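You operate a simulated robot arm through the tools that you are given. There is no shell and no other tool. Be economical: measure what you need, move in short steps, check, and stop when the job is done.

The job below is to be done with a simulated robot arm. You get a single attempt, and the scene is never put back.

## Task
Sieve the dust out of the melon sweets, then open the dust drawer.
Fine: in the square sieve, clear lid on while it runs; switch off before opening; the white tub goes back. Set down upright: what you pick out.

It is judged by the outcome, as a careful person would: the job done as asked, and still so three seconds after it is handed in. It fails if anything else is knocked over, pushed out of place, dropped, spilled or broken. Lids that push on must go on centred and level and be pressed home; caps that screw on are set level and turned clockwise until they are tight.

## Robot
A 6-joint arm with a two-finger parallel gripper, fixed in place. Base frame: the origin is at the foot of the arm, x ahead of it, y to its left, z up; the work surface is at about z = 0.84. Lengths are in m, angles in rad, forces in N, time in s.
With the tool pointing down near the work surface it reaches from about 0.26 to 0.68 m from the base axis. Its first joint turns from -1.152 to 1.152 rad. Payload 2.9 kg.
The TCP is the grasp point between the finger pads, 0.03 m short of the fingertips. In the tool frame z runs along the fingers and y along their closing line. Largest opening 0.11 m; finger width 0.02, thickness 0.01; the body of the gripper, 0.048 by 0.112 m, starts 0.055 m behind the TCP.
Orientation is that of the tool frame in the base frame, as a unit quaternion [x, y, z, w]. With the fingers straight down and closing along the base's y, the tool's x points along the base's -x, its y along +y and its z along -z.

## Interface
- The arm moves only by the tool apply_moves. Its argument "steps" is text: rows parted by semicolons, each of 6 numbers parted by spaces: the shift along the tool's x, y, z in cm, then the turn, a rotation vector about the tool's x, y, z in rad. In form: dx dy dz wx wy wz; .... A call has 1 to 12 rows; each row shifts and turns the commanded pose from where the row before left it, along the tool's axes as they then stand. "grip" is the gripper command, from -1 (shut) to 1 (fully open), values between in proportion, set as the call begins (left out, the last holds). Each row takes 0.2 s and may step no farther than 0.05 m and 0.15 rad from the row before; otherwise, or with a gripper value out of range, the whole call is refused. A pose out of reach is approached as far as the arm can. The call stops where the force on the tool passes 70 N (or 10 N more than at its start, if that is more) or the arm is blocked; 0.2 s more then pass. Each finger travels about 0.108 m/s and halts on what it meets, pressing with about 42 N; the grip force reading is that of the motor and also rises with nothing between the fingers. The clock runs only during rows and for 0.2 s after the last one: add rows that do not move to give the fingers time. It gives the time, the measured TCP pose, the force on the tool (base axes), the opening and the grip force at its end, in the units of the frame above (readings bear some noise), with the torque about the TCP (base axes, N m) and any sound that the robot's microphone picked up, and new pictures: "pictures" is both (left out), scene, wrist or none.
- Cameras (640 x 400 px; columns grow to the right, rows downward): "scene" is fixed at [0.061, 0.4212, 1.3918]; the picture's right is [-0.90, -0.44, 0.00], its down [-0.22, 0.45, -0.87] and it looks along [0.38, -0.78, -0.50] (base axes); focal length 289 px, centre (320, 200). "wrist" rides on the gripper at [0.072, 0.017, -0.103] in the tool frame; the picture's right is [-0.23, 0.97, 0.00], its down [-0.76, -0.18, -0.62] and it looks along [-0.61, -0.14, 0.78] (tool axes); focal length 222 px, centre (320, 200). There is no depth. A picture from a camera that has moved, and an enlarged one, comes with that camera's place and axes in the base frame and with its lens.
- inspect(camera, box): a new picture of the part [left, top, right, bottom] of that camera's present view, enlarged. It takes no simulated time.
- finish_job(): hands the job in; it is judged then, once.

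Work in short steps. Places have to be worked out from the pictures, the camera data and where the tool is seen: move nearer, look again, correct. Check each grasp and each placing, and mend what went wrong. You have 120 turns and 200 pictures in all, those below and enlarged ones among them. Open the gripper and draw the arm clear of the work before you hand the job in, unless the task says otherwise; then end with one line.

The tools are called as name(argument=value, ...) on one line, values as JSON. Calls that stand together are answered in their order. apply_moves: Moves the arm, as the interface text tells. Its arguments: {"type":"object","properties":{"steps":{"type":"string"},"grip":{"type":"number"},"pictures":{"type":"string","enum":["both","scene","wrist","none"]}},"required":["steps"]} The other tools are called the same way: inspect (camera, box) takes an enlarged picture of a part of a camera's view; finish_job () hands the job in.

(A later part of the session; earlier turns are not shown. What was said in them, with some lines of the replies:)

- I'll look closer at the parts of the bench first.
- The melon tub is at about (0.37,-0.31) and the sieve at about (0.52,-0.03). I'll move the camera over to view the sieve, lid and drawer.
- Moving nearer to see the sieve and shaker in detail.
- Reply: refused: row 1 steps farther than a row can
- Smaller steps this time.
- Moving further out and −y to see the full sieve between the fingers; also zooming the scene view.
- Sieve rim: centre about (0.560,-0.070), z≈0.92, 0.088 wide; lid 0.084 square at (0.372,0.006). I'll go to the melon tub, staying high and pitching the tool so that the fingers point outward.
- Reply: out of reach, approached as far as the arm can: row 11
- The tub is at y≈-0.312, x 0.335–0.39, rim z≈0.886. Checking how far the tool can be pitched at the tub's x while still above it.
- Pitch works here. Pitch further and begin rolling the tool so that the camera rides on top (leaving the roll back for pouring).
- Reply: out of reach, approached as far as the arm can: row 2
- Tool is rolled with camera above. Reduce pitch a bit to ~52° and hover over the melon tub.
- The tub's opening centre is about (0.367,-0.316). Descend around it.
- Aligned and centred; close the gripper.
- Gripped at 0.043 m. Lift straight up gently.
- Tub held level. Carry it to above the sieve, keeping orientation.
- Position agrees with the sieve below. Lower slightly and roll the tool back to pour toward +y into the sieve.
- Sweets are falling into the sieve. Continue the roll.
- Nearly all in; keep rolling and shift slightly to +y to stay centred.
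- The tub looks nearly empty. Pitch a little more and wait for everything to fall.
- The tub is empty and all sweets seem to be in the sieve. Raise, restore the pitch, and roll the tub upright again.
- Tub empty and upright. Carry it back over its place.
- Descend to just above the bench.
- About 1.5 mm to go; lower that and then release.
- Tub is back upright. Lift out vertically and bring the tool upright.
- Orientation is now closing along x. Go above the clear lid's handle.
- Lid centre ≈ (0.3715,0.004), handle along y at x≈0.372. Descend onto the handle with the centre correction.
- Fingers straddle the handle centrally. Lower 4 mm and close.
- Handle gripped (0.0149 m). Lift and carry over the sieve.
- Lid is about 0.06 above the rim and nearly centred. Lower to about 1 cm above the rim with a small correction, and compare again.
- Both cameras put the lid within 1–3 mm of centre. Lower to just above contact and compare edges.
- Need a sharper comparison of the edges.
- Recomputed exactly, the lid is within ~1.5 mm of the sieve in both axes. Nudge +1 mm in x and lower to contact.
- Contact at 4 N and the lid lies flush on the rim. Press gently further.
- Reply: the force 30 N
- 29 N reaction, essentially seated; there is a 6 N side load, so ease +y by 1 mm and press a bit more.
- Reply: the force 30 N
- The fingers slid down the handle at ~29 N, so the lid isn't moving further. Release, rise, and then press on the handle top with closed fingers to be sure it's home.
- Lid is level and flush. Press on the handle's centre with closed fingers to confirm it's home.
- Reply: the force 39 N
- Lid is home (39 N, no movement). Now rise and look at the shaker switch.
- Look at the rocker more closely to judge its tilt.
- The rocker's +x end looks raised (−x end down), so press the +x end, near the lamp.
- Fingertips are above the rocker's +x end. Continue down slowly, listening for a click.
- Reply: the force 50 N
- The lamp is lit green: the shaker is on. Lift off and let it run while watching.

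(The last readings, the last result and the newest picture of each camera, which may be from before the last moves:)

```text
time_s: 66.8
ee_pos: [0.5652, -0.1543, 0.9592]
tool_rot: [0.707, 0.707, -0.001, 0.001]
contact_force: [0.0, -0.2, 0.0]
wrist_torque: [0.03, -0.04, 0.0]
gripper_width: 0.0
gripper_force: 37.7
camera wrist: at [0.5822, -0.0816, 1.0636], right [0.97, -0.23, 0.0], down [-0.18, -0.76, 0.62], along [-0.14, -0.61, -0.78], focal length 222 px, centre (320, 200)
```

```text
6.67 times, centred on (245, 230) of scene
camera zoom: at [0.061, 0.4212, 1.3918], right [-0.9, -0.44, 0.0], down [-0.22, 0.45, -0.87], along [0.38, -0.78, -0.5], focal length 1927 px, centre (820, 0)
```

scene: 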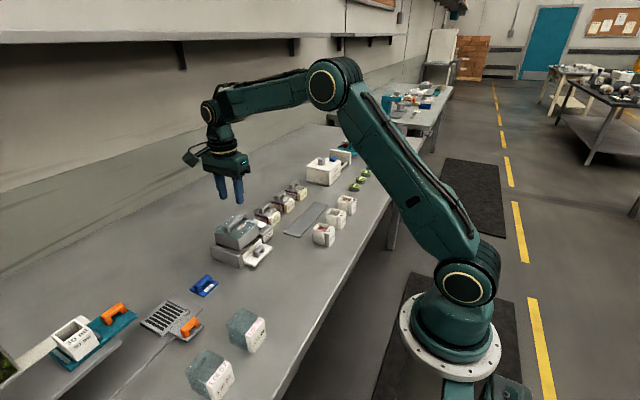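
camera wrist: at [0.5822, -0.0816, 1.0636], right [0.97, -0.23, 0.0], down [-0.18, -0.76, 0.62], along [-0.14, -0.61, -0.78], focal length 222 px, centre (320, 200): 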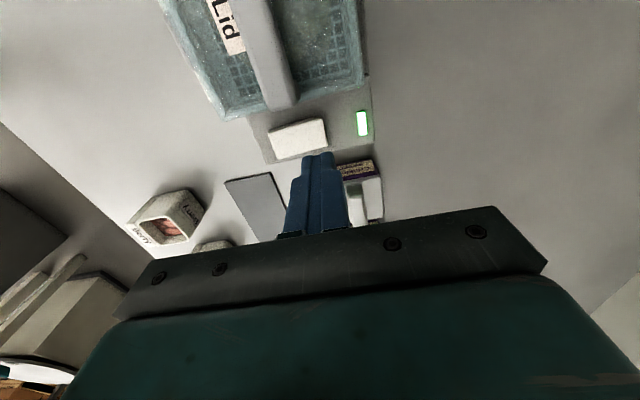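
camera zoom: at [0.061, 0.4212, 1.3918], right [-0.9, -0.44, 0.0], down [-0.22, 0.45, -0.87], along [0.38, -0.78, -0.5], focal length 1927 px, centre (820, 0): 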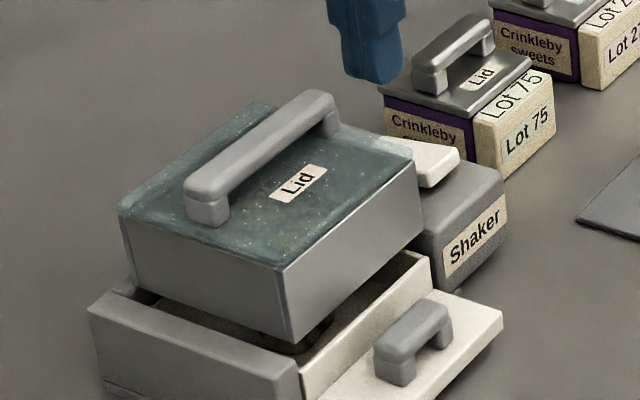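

Running. Let it run further, checking the sweets and dust.

apply_moves(steps="0 0 0 0 0 0;0 0 0 0 0 0;0 0 0 0 0 0;0 0 0 0 0 0;0 0 0 0 0 0;0 0 0 0 0 0;0 0 0 0 0 0;0 0 0 0 0 0;0 0 0 0 0 0;0 0 0 0 0 0;0 0 0 0 0 0;0 0 0 0 0 0", pictures="none")

apply_moves(steps="0 0 0 0 0 0;0 0 0 0 0 0;0 0 0 0 0 0;0 0 0 0 0 0;0 0 0 0 0 0;0 0 0 0 0 0;0 0 0 0 0 0;0 0 0 0 0 0;0 0 0 0 0 0;0 0 0 0 0 0;0 0 0 0 0 0;0 0 0 0 0 0", pictures="none")

inspect(camera="scene", box=[210, 205, 270, 255])

inspect(camera="wrist", box=[150, 0, 390, 150])

```text
time_s: 69.4
ee_pos: [0.5646, -0.1533, 0.9599]
tool_rot: [0.707, 0.707, -0.001, 0.001]
contact_force: [0.4, -0.3, 0.5]
wrist_torque: [0.0, 0.01, -0.01]
gripper_width: 0.0
gripper_force: 37.9
```

```text
time_s: 72.0
ee_pos: [0.5642, -0.1542, 0.9588]
tool_rot: [0.707, 0.707, 0.0, 0.001]
contact_force: [0.3, 0.0, -0.3]
wrist_torque: [0.01, -0.02, 0.0]
gripper_width: 0.0
gripper_force: 37.6
```

```text
8.00 times, centred on (240, 230) of scene
camera zoom: at [0.061, 0.4212, 1.3918], right [-0.9, -0.44, 0.0], down [-0.22, 0.45, -0.87], along [0.38, -0.78, -0.5], focal length 2312 px, centre (960, -40)
```

zoom: 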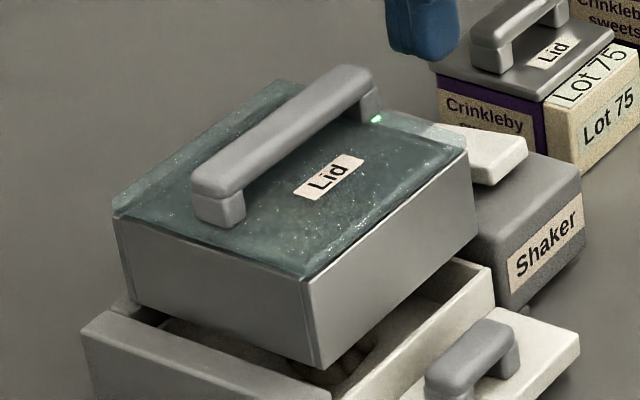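

```text
2.67 times, centred on (270, 75) of wrist
camera zoom: at [0.5822, -0.0816, 1.0636], right [0.97, -0.23, 0.0], down [-0.18, -0.76, 0.62], along [-0.14, -0.61, -0.78], focal length 592 px, centre (453, 533)
```

zoom: 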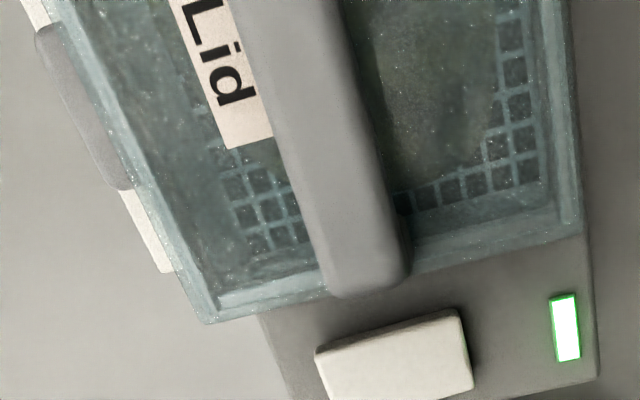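

The sieve is visibly shaking with the lid on. Run about 8 s more.

apply_moves(steps="0 0 0 0 0 0;0 0 0 0 0 0;0 0 0 0 0 0;0 0 0 0 0 0;0 0 0 0 0 0;0 0 0 0 0 0;0 0 0 0 0 0;0 0 0 0 0 0;0 0 0 0 0 0;0 0 0 0 0 0;0 0 0 0 0 0;0 0 0 0 0 0", pictures="none")

apply_moves(steps="0 0 0 0 0 0;0 0 0 0 0 0;0 0 0 0 0 0;0 0 0 0 0 0;0 0 0 0 0 0;0 0 0 0 0 0;0 0 0 0 0 0;0 0 0 0 0 0;0 0 0 0 0 0;0 0 0 0 0 0;0 0 0 0 0 0;0 0 0 0 0 0", pictures="none")

apply_moves(steps="0 0 0 0 0 0;0 0 0 0 0 0;0 0 0 0 0 0;0 0 0 0 0 0;0 0 0 0 0 0;0 0 0 0 0 0;0 0 0 0 0 0;0 0 0 0 0 0;0 0 0 0 0 0;0 0 0 0 0 0;0 0 0 0 0 0;0 0 0 0 0 0", pictures="none")

inspect(camera="scene", box=[210, 205, 270, 255])

inspect(camera="wrist", box=[150, 0, 390, 150])

```text
time_s: 74.6
ee_pos: [0.5645, -0.1536, 0.9599]
tool_rot: [0.708, 0.706, -0.001, 0.0]
contact_force: [-1.0, 0.1, 0.3]
wrist_torque: [0.01, 0.02, 0.03]
gripper_width: 0.0
gripper_force: 37.4
```

```text
time_s: 77.2
ee_pos: [0.5638, -0.1539, 0.9585]
tool_rot: [0.707, 0.707, 0.0, 0.0]
contact_force: [0.3, -0.2, -0.1]
wrist_torque: [0.0, -0.01, 0.03]
gripper_width: 0.0001
gripper_force: 37.7
```

```text
time_s: 79.8
ee_pos: [0.5638, -0.1536, 0.9588]
tool_rot: [0.708, 0.706, -0.001, 0.001]
contact_force: [1.0, 0.0, -0.7]
wrist_torque: [0.02, 0.0, -0.01]
gripper_width: 0.0001
gripper_force: 37.7
```

```text
8.00 times, centred on (240, 230) of scene
camera zoom: at [0.061, 0.4212, 1.3918], right [-0.9, -0.44, 0.0], down [-0.22, 0.45, -0.87], along [0.38, -0.78, -0.5], focal length 2312 px, centre (960, -40)
```

zoom: 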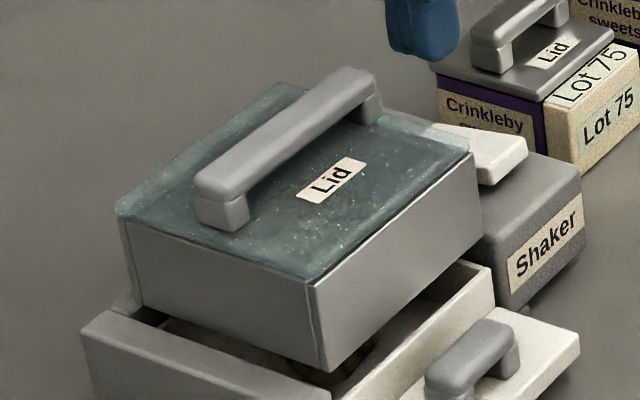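

```text
2.67 times, centred on (270, 75) of wrist
camera zoom: at [0.5822, -0.0816, 1.0637], right [0.97, -0.23, 0.0], down [-0.18, -0.76, 0.62], along [-0.14, -0.61, -0.78], focal length 592 px, centre (453, 533)
```

zoom: 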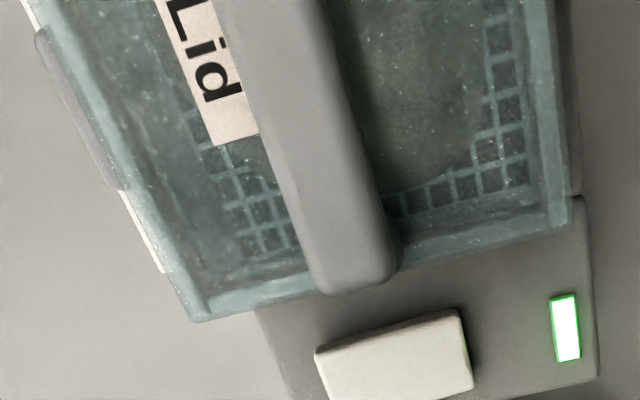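

Over 15 s of running. Now press the rocker's −x end to switch off.

apply_moves(steps="0.2 -3 0 0 0 0;0 0 2.5 0 0 0;0 0 0.4 0 0 0;0 0 0.2 0 0 0;0 0 0.2 0 0 0;0 0 0.2 0 0 0", pictures="wrist")

```text
time_s: 81.2
ee_pos: [0.5319, -0.1508, 0.9245]
tool_rot: [0.708, 0.707, -0.001, -0.001]
contact_force: [-11.5, 0.7, 12.5]
wrist_torque: [0.08, 0.29, 0.0]
gripper_width: 0.0
gripper_force: 37.8
camera wrist: at [0.5509, -0.0795, 1.0295], right [0.97, -0.23, 0.0], down [-0.18, -0.76, 0.62], along [-0.14, -0.61, -0.78], focal length 222 px, centre (320, 200)
```

wrist: 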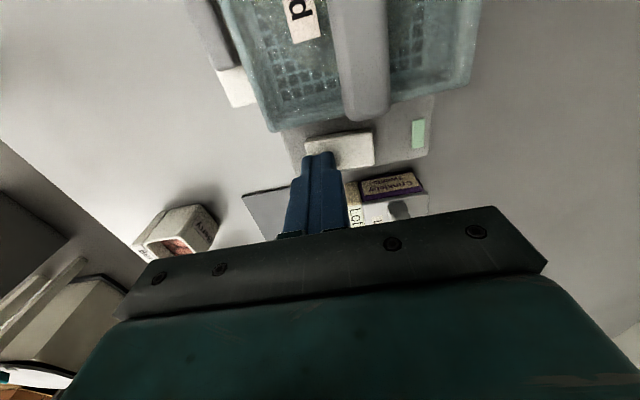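

Lamp is out: shaker off. Lift, move to in front of the drawer, and turn the tool to close along y.

apply_moves(steps="0 0 -4 0 0 0;0 0 -4 0 0 0;0 -4 0 0 0 0;0 -4 0 0 0 0;0 -4 0 0 0 0;4 0 0 0 0 0;4 0 0 0 0 0;0 0 0 0 0 0", pictures="none")

apply_moves(steps="0 0 0 0 0 -0.15;0 0 0 0 0 -0.15;0 0 0 0 0 -0.15;0 0 0 0 0 -0.15;0 0 0 0 0 -0.15;0 0 0 0 0 -0.15;0 0 0 0 0 -0.15;0 0 0 0 0 -0.15;0 0 0 0 0 -0.15;0 0 0 0 0 -0.15;0 0 0 0 0 -0.0708;0 0 0 0 0 0", grip=0.1, pictures="both")

inspect(camera="wrist", box=[230, 80, 410, 220])

inspect(camera="scene", box=[205, 205, 285, 275])

```text
time_s: 83.0
ee_pos: [0.416, -0.0718, 0.9997]
tool_rot: [0.708, 0.706, -0.001, 0.001]
contact_force: [-0.2, 0.2, -0.7]
wrist_torque: [0.0, -0.03, -0.02]
gripper_width: 0.0
gripper_force: 37.5
```

```text
time_s: 85.6
ee_pos: [0.4129, -0.0722, 1.0032]
tool_rot: [-0.001, 1.0, -0.001, 0.0]
contact_force: [-0.8, 0.1, -0.1]
wrist_torque: [-0.01, 0.01, 0.0]
gripper_width: 0.0604
gripper_force: 0.1
camera wrist: at [0.3417, -0.0552, 1.1069], right [0.23, 0.97, 0.0], down [0.76, -0.18, 0.62], along [0.61, -0.14, -0.78], focal length 222 px, centre (320, 200)
```

scene: 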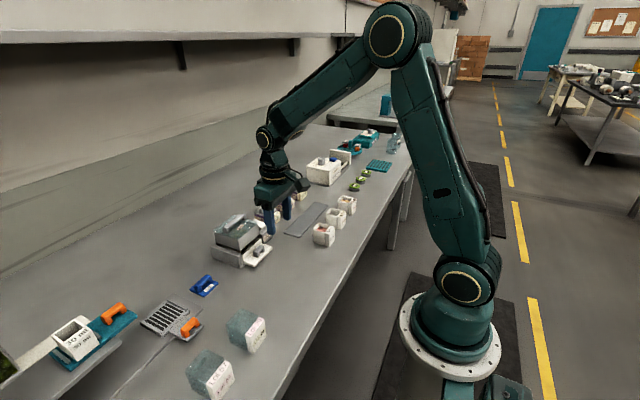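
wrist: 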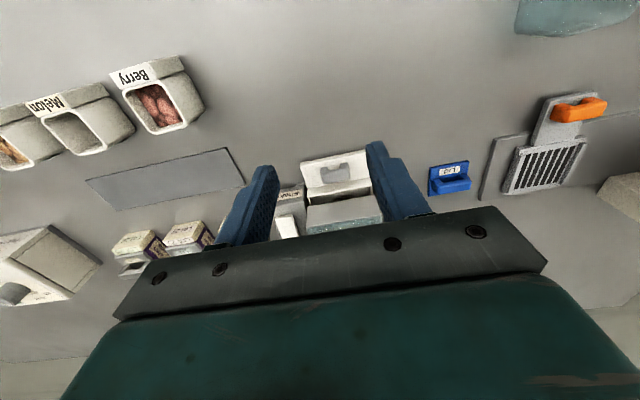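

```text
2.86 times, centred on (320, 150) of wrist
camera zoom: at [0.3417, -0.0552, 1.1069], right [0.23, 0.97, 0.0], down [0.76, -0.18, 0.62], along [0.61, -0.14, -0.78], focal length 635 px, centre (320, 343)
```

zoom: 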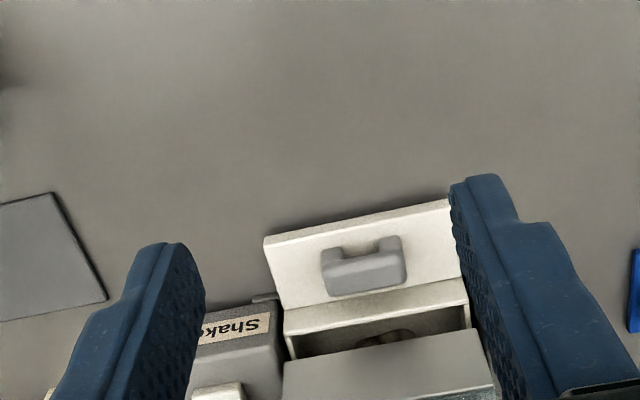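

```text
5.71 times, centred on (245, 240) of scene
camera zoom: at [0.061, 0.4212, 1.3918], right [-0.9, -0.44, 0.0], down [-0.22, 0.45, -0.87], along [0.38, -0.78, -0.5], focal length 1652 px, centre (749, -29)
```

zoom: 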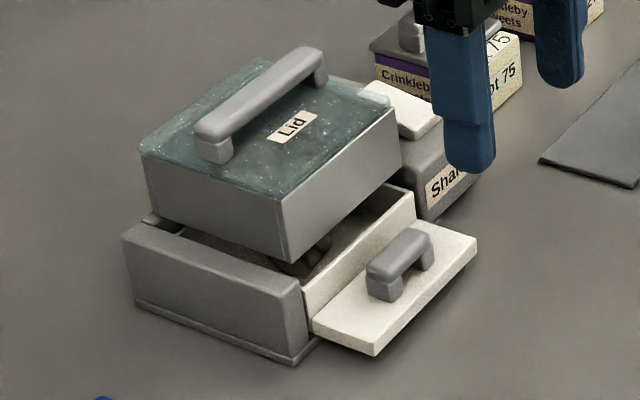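

Dust is visible in the drawer. The drawer handle is at about (0.494,-0.071,0.867), 0.037 long; approach it with the tool pitched slightly so that the body clears the sieve.

apply_moves(steps="0 0 0 0 -0.15 0;0 0 0 0 -0.15 0;0 0 0 0 -0.05 0;-1.38 0.03 3.09 0 0 0;-1.38 0.03 3.09 0 0 0;-1.38 0.03 3.09 0 0 0;0 0 0 0 0 0", pictures="wrist")

inspect(camera="wrist", box=[230, 110, 410, 230])

inspect(camera="scene", box=[215, 205, 305, 275])

```text
time_s: 87.2
ee_pos: [0.4876, -0.0713, 0.9307]
tool_rot: [0.001, 0.985, -0.001, 0.175]
contact_force: [0.4, -1.2, 1.1]
wrist_torque: [-0.02, -0.01, 0.02]
gripper_width: 0.0605
gripper_force: 0.0
camera wrist: at [0.3836, -0.0542, 1.0045], right [0.22, 0.97, 0.08], down [0.5, -0.18, 0.85], along [0.84, -0.14, -0.53], focal length 222 px, centre (320, 200)
```

wrist: 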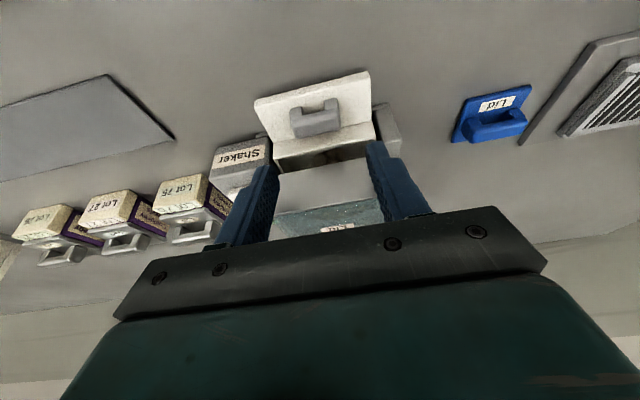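

```text
3.33 times, centred on (320, 170) of wrist
camera zoom: at [0.3836, -0.0542, 1.0045], right [0.22, 0.97, 0.08], down [0.5, -0.18, 0.85], along [0.84, -0.14, -0.53], focal length 740 px, centre (320, 300)
```

zoom: 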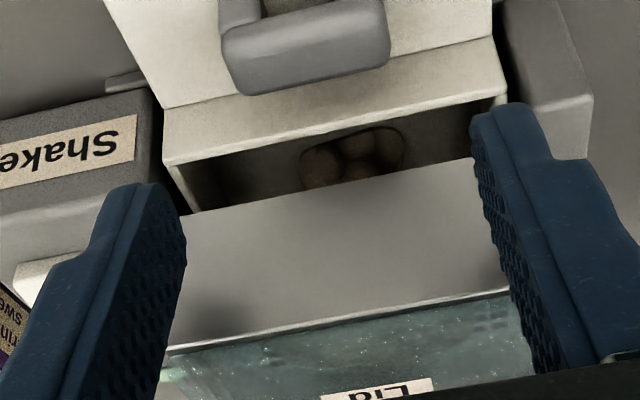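

```text
5.71 times, centred on (260, 240) of scene
camera zoom: at [0.061, 0.4212, 1.3918], right [-0.9, -0.44, 0.0], down [-0.22, 0.45, -0.87], along [0.38, -0.78, -0.5], focal length 1652 px, centre (663, -29)
```

zoom: 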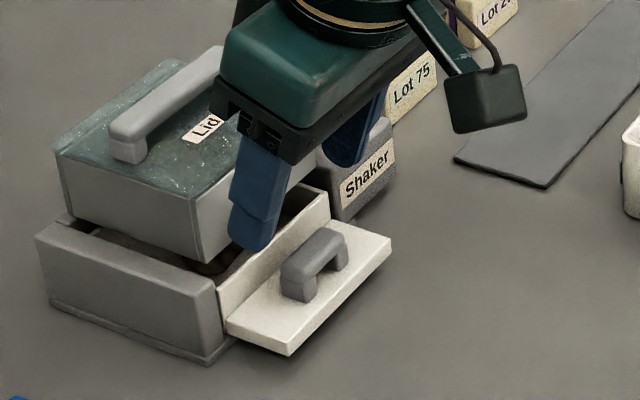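

Alignment is consistent. Descend to the handle.

apply_moves(steps="0.88 0 1.83 0 0 0;0.6 0 1.3 0 0 0;0.28 0 0.53 0 0 0;0 0 0 0 0 0", pictures="wrist")

inspect(camera="scene", box=[215, 205, 305, 275])

```text
time_s: 88.2
ee_pos: [0.4813, -0.0719, 0.8918]
tool_rot: [0.001, 0.985, -0.002, 0.174]
contact_force: [0.5, -0.5, 0.9]
wrist_torque: [-0.01, 0.02, -0.01]
gripper_width: 0.0606
gripper_force: 0.1
camera wrist: at [0.3785, -0.054, 0.965], right [0.22, 0.97, 0.08], down [0.5, -0.18, 0.85], along [0.84, -0.14, -0.53], focal length 222 px, centre (320, 200)
```

wrist: 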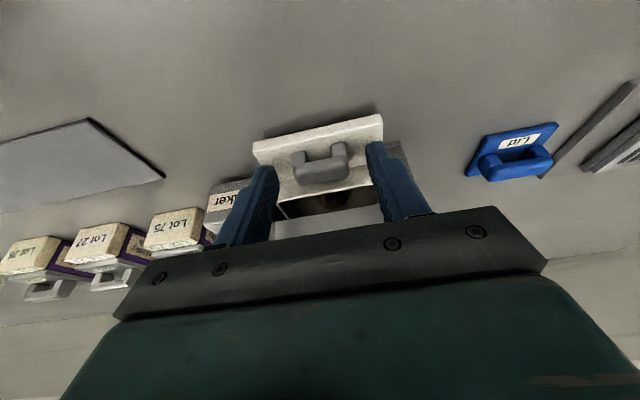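

```text
5.71 times, centred on (260, 240) of scene
camera zoom: at [0.061, 0.4212, 1.3918], right [-0.9, -0.44, 0.0], down [-0.22, 0.45, -0.87], along [0.38, -0.78, -0.5], focal length 1652 px, centre (663, -29)
```

zoom: 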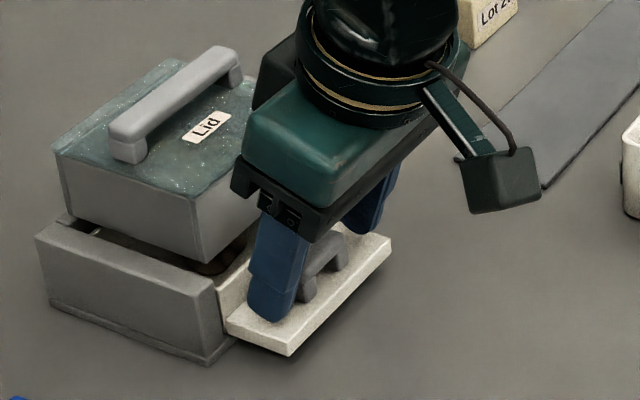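

Fingers are on either side of the handle with the tips near the plate. Close on it.

apply_moves(steps="0 0 0 0 0 0;0 0 0 0 0 0;0 0 0 0 0 0", grip=-1, pictures="wrist")

inspect(camera="scene", box=[215, 205, 305, 275])

```text
time_s: 89.0
ee_pos: [0.4816, -0.0695, 0.8919]
tool_rot: [0.001, 0.985, 0.0, 0.173]
contact_force: [-0.5, 5.4, -3.5]
wrist_torque: [0.15, -0.29, 0.14]
gripper_width: 0.0356
gripper_force: 45.3
camera wrist: at [0.3785, -0.0535, 0.9651], right [0.21, 0.97, 0.08], down [0.5, -0.18, 0.85], along [0.84, -0.14, -0.53], focal length 222 px, centre (320, 200)
```

wrist: 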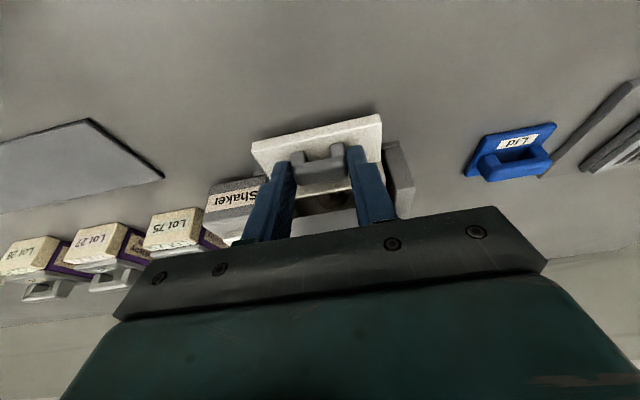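

```text
5.71 times, centred on (260, 240) of scene
camera zoom: at [0.0611, 0.4213, 1.3917], right [-0.9, -0.44, 0.0], down [-0.22, 0.45, -0.87], along [0.38, -0.78, -0.5], focal length 1652 px, centre (663, -29)
```

zoom: 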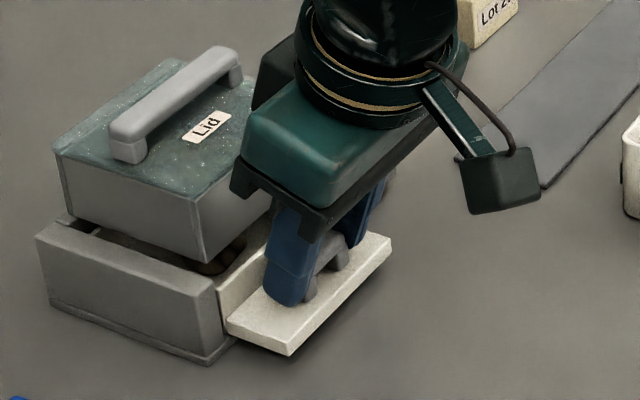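

Gripped the handle (0.036 m). Recentre 1.5 mm and pull straight toward −x.

apply_moves(steps="0 0.15 0 0 0 0;0.47 0 -0.17 0 0 0;0.94 0 -0.34 0 0 0;0.94 0 -0.34 0 0 0;0.94 0 -0.34 0 0 0;0 0 0 0 0 0", pictures="wrist")

inspect(camera="scene", box=[205, 200, 305, 280])

```text
time_s: 90.4
ee_pos: [0.4473, -0.0696, 0.8914]
tool_rot: [0.001, 0.984, -0.003, 0.176]
contact_force: [0.1, -10.1, 16.2]
wrist_torque: [-0.27, -0.14, 0.13]
gripper_width: 0.0355
gripper_force: 45.3
camera wrist: at [0.3438, -0.0527, 0.9644], right [0.22, 0.97, 0.08], down [0.5, -0.18, 0.85], along [0.84, -0.15, -0.52], focal length 222 px, centre (320, 200)
```

wrist: 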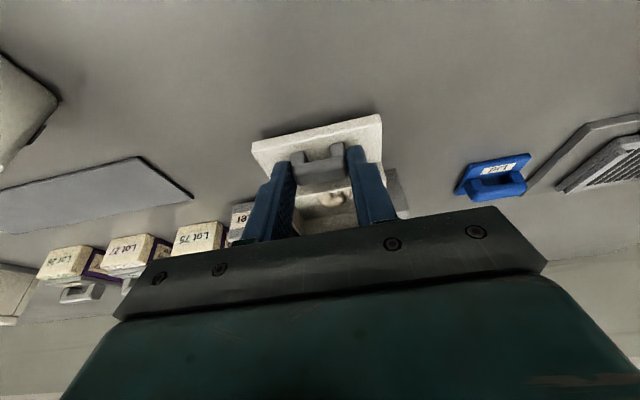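

```text
5.00 times, centred on (255, 240) of scene
camera zoom: at [0.0608, 0.421, 1.3919], right [-0.9, -0.44, 0.0], down [-0.22, 0.45, -0.87], along [0.38, -0.78, -0.5], focal length 1445 px, centre (645, 0)
```

zoom: 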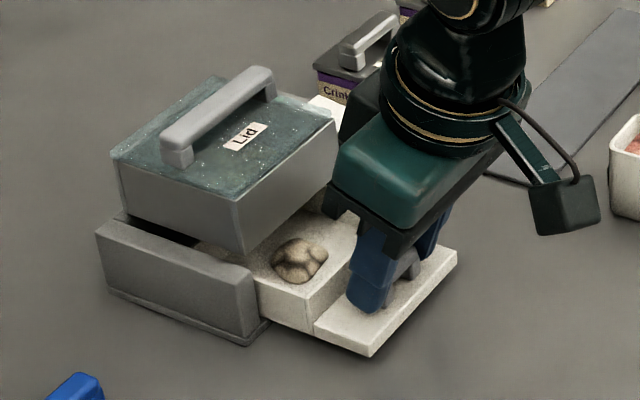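

The drawer slides out with a dust pile inside. Relieve the side/vertical load slightly and continue.

apply_moves(steps="-0.04 -0.1 -0.1 0 0 0;0.94 0 -0.34 0 0 0;0.94 0 -0.34 0 0 0;0 0 0 0 0 0", pictures="wrist")

inspect(camera="scene", box=[205, 200, 305, 280])

```text
time_s: 91.4
ee_pos: [0.4258, -0.0711, 0.8904]
tool_rot: [0.001, 0.984, 0.0, 0.176]
contact_force: [0.2, -7.3, 31.6]
wrist_torque: [-0.2, -0.52, -0.03]
gripper_width: 0.0355
gripper_force: 44.9
camera wrist: at [0.323, -0.0533, 0.9639], right [0.21, 0.97, 0.08], down [0.5, -0.18, 0.85], along [0.84, -0.14, -0.52], focal length 222 px, centre (320, 200)
```

wrist: 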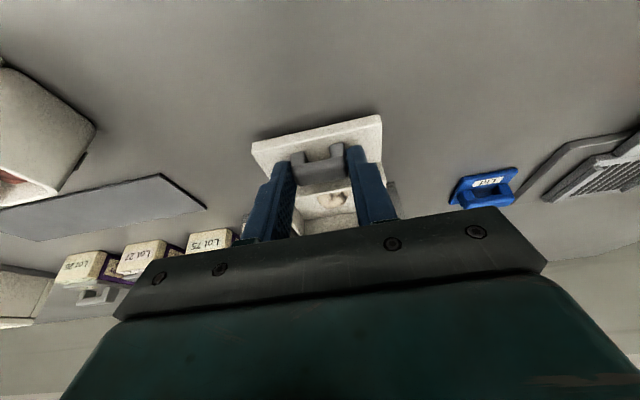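

```text
5.00 times, centred on (255, 240) of scene
camera zoom: at [0.0606, 0.4211, 1.3918], right [-0.9, -0.44, 0.0], down [-0.22, 0.45, -0.87], along [0.38, -0.78, -0.5], focal length 1445 px, centre (645, 0)
```

zoom: 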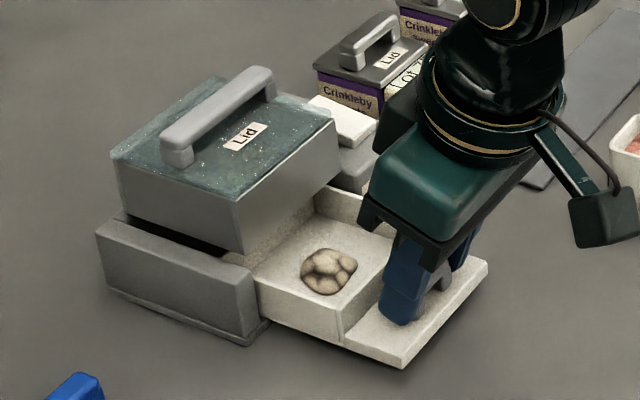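

Open 5.6 cm. Relieve the downward load and try one more centimetre gently to feel for a stop.

apply_moves(steps="-0.07 -0.07 -0.19 0 0 0;0 0 0 0 0 0;0.47 0 -0.17 0 0 0;0.47 0 -0.17 0 0 0;0 0 0 0 0 0", pictures="none")

inspect(camera="scene", box=[205, 200, 305, 280])

```text
time_s: 92.6
ee_pos: [0.4141, -0.0708, 0.8906]
tool_rot: [0.001, 0.985, 0.001, 0.171]
contact_force: [-0.6, 6.8, -8.2]
wrist_torque: [0.17, 1.02, 0.23]
gripper_width: 0.0356
gripper_force: 45.6
```

```text
5.00 times, centred on (255, 240) of scene
camera zoom: at [0.0611, 0.4213, 1.3917], right [-0.9, -0.44, 0.0], down [-0.22, 0.45, -0.87], along [0.38, -0.78, -0.5], focal length 1445 px, centre (645, 0)
```

zoom: 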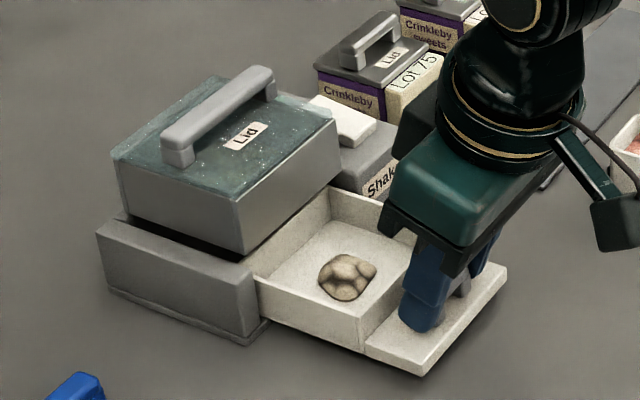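

Drawer is well open (~6.8 cm) with the dust in it. Release and back out.

apply_moves(steps="0.02 0.03 0.05 0 0 0;0 0 0 0 0 0", pictures="none")

apply_moves(steps="0 0 0 0 0 0;0 0 0 0 0 0;0 0 -1.5 0 0 0;-1 0 -4 0 0 0;-1 0 -4 0 0 0;-1 0 -4 0 0 0;0 0 0 0 0 0", grip=0.1, pictures="both")

inspect(camera="scene", box=[195, 170, 365, 280])

inspect(camera="wrist", box=[220, 60, 420, 220])

```text
time_s: 93.2
ee_pos: [0.4142, -0.0701, 0.8922]
tool_rot: [0.001, 0.985, -0.001, 0.173]
contact_force: [-0.8, 1.2, -19.3]
wrist_torque: [0.02, 1.2, 0.2]
gripper_width: 0.0355
gripper_force: 44.7
```

```text
time_s: 94.8
ee_pos: [0.3981, -0.0681, 1.0315]
tool_rot: [0.001, 0.985, -0.001, 0.174]
contact_force: [0.0, -0.7, -0.4]
wrist_torque: [-0.04, 0.01, -0.05]
gripper_width: 0.0605
gripper_force: 0.0
camera wrist: at [0.2957, -0.0521, 1.1051], right [0.22, 0.97, 0.08], down [0.5, -0.18, 0.85], along [0.84, -0.14, -0.53], focal length 222 px, centre (320, 200)
```

scene: 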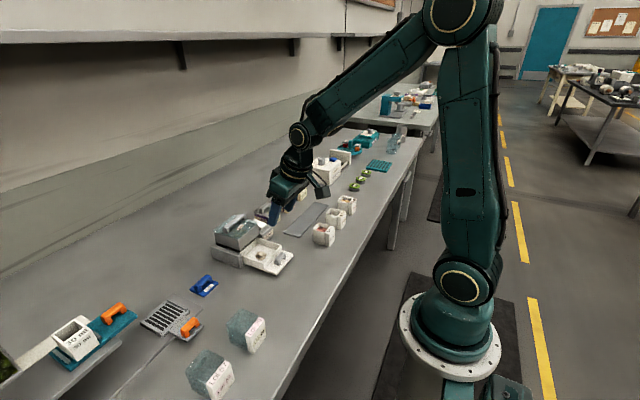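
wrist: 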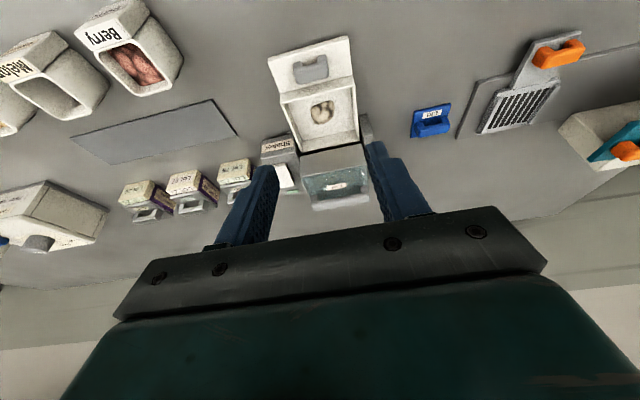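

```text
3.64 times, centred on (280, 225) of scene
camera zoom: at [0.061, 0.4212, 1.3918], right [-0.9, -0.44, 0.0], down [-0.22, 0.45, -0.87], along [0.38, -0.78, -0.5], focal length 1051 px, centre (466, 109)
```

zoom: 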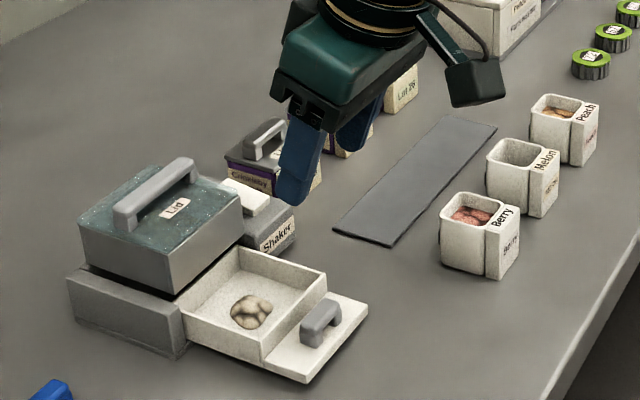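

```text
2.50 times, centred on (320, 140) of wrist
camera zoom: at [0.2957, -0.0521, 1.1051], right [0.22, 0.97, 0.08], down [0.5, -0.18, 0.85], along [0.84, -0.14, -0.53], focal length 555 px, centre (320, 350)
```

zoom: 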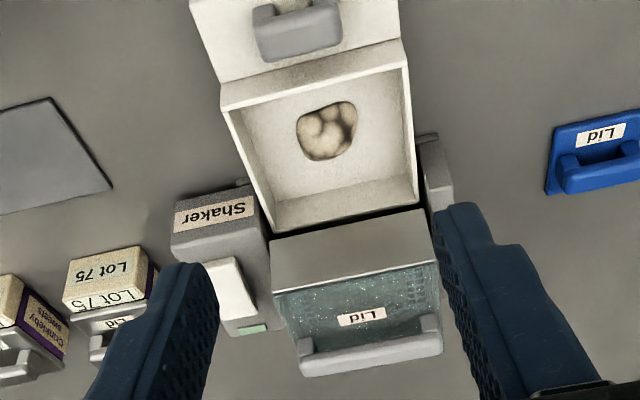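

Dust is in the open drawer, the lamp is off, the lid is seated and the tub is back upright. Draw the arm clear and open the gripper.

apply_moves(steps="0 0 -4.5 0 0 0;0 0 -4.5 0 0 0;0 0 -4.5 0 0 0;0 0 0 0 0.15 0;0 0 0 0 0.15 0;0 0 0 0 0 0", grip=1, pictures="scene")

inspect(camera="scene", box=[195, 170, 365, 280])

```text
time_s: 96.2
ee_pos: [0.3511, -0.0684, 1.1568]
tool_rot: [0.001, 1.0, -0.001, 0.024]
contact_force: [0.3, 0.4, 0.0]
wrist_torque: [0.02, 0.0, 0.0]
gripper_width: 0.1099
gripper_force: 0.0
```

scene: 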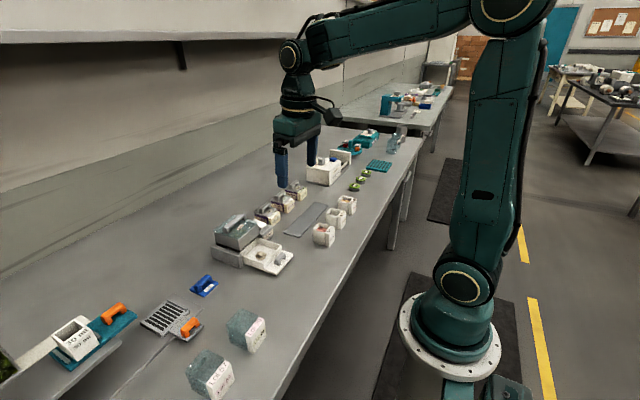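

```text
3.64 times, centred on (280, 225) of scene
camera zoom: at [0.061, 0.4212, 1.3918], right [-0.9, -0.44, 0.0], down [-0.22, 0.45, -0.87], along [0.38, -0.78, -0.5], focal length 1051 px, centre (466, 109)
```

zoom: 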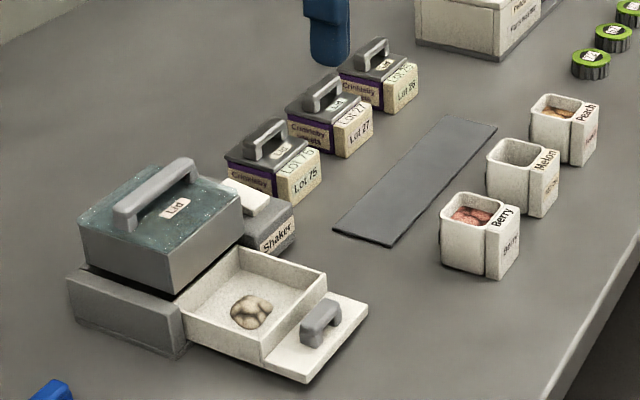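

Everything is in its final place, so I'm handing in.

finish_job()

```text
The job is handed in.
```

The melon sweets were sieved for about 17 s with the clear lid on; the shaker is off, the dust drawer is open with dust in it, the empty white tub is back upright in its place, and the lid is still on the sieve.
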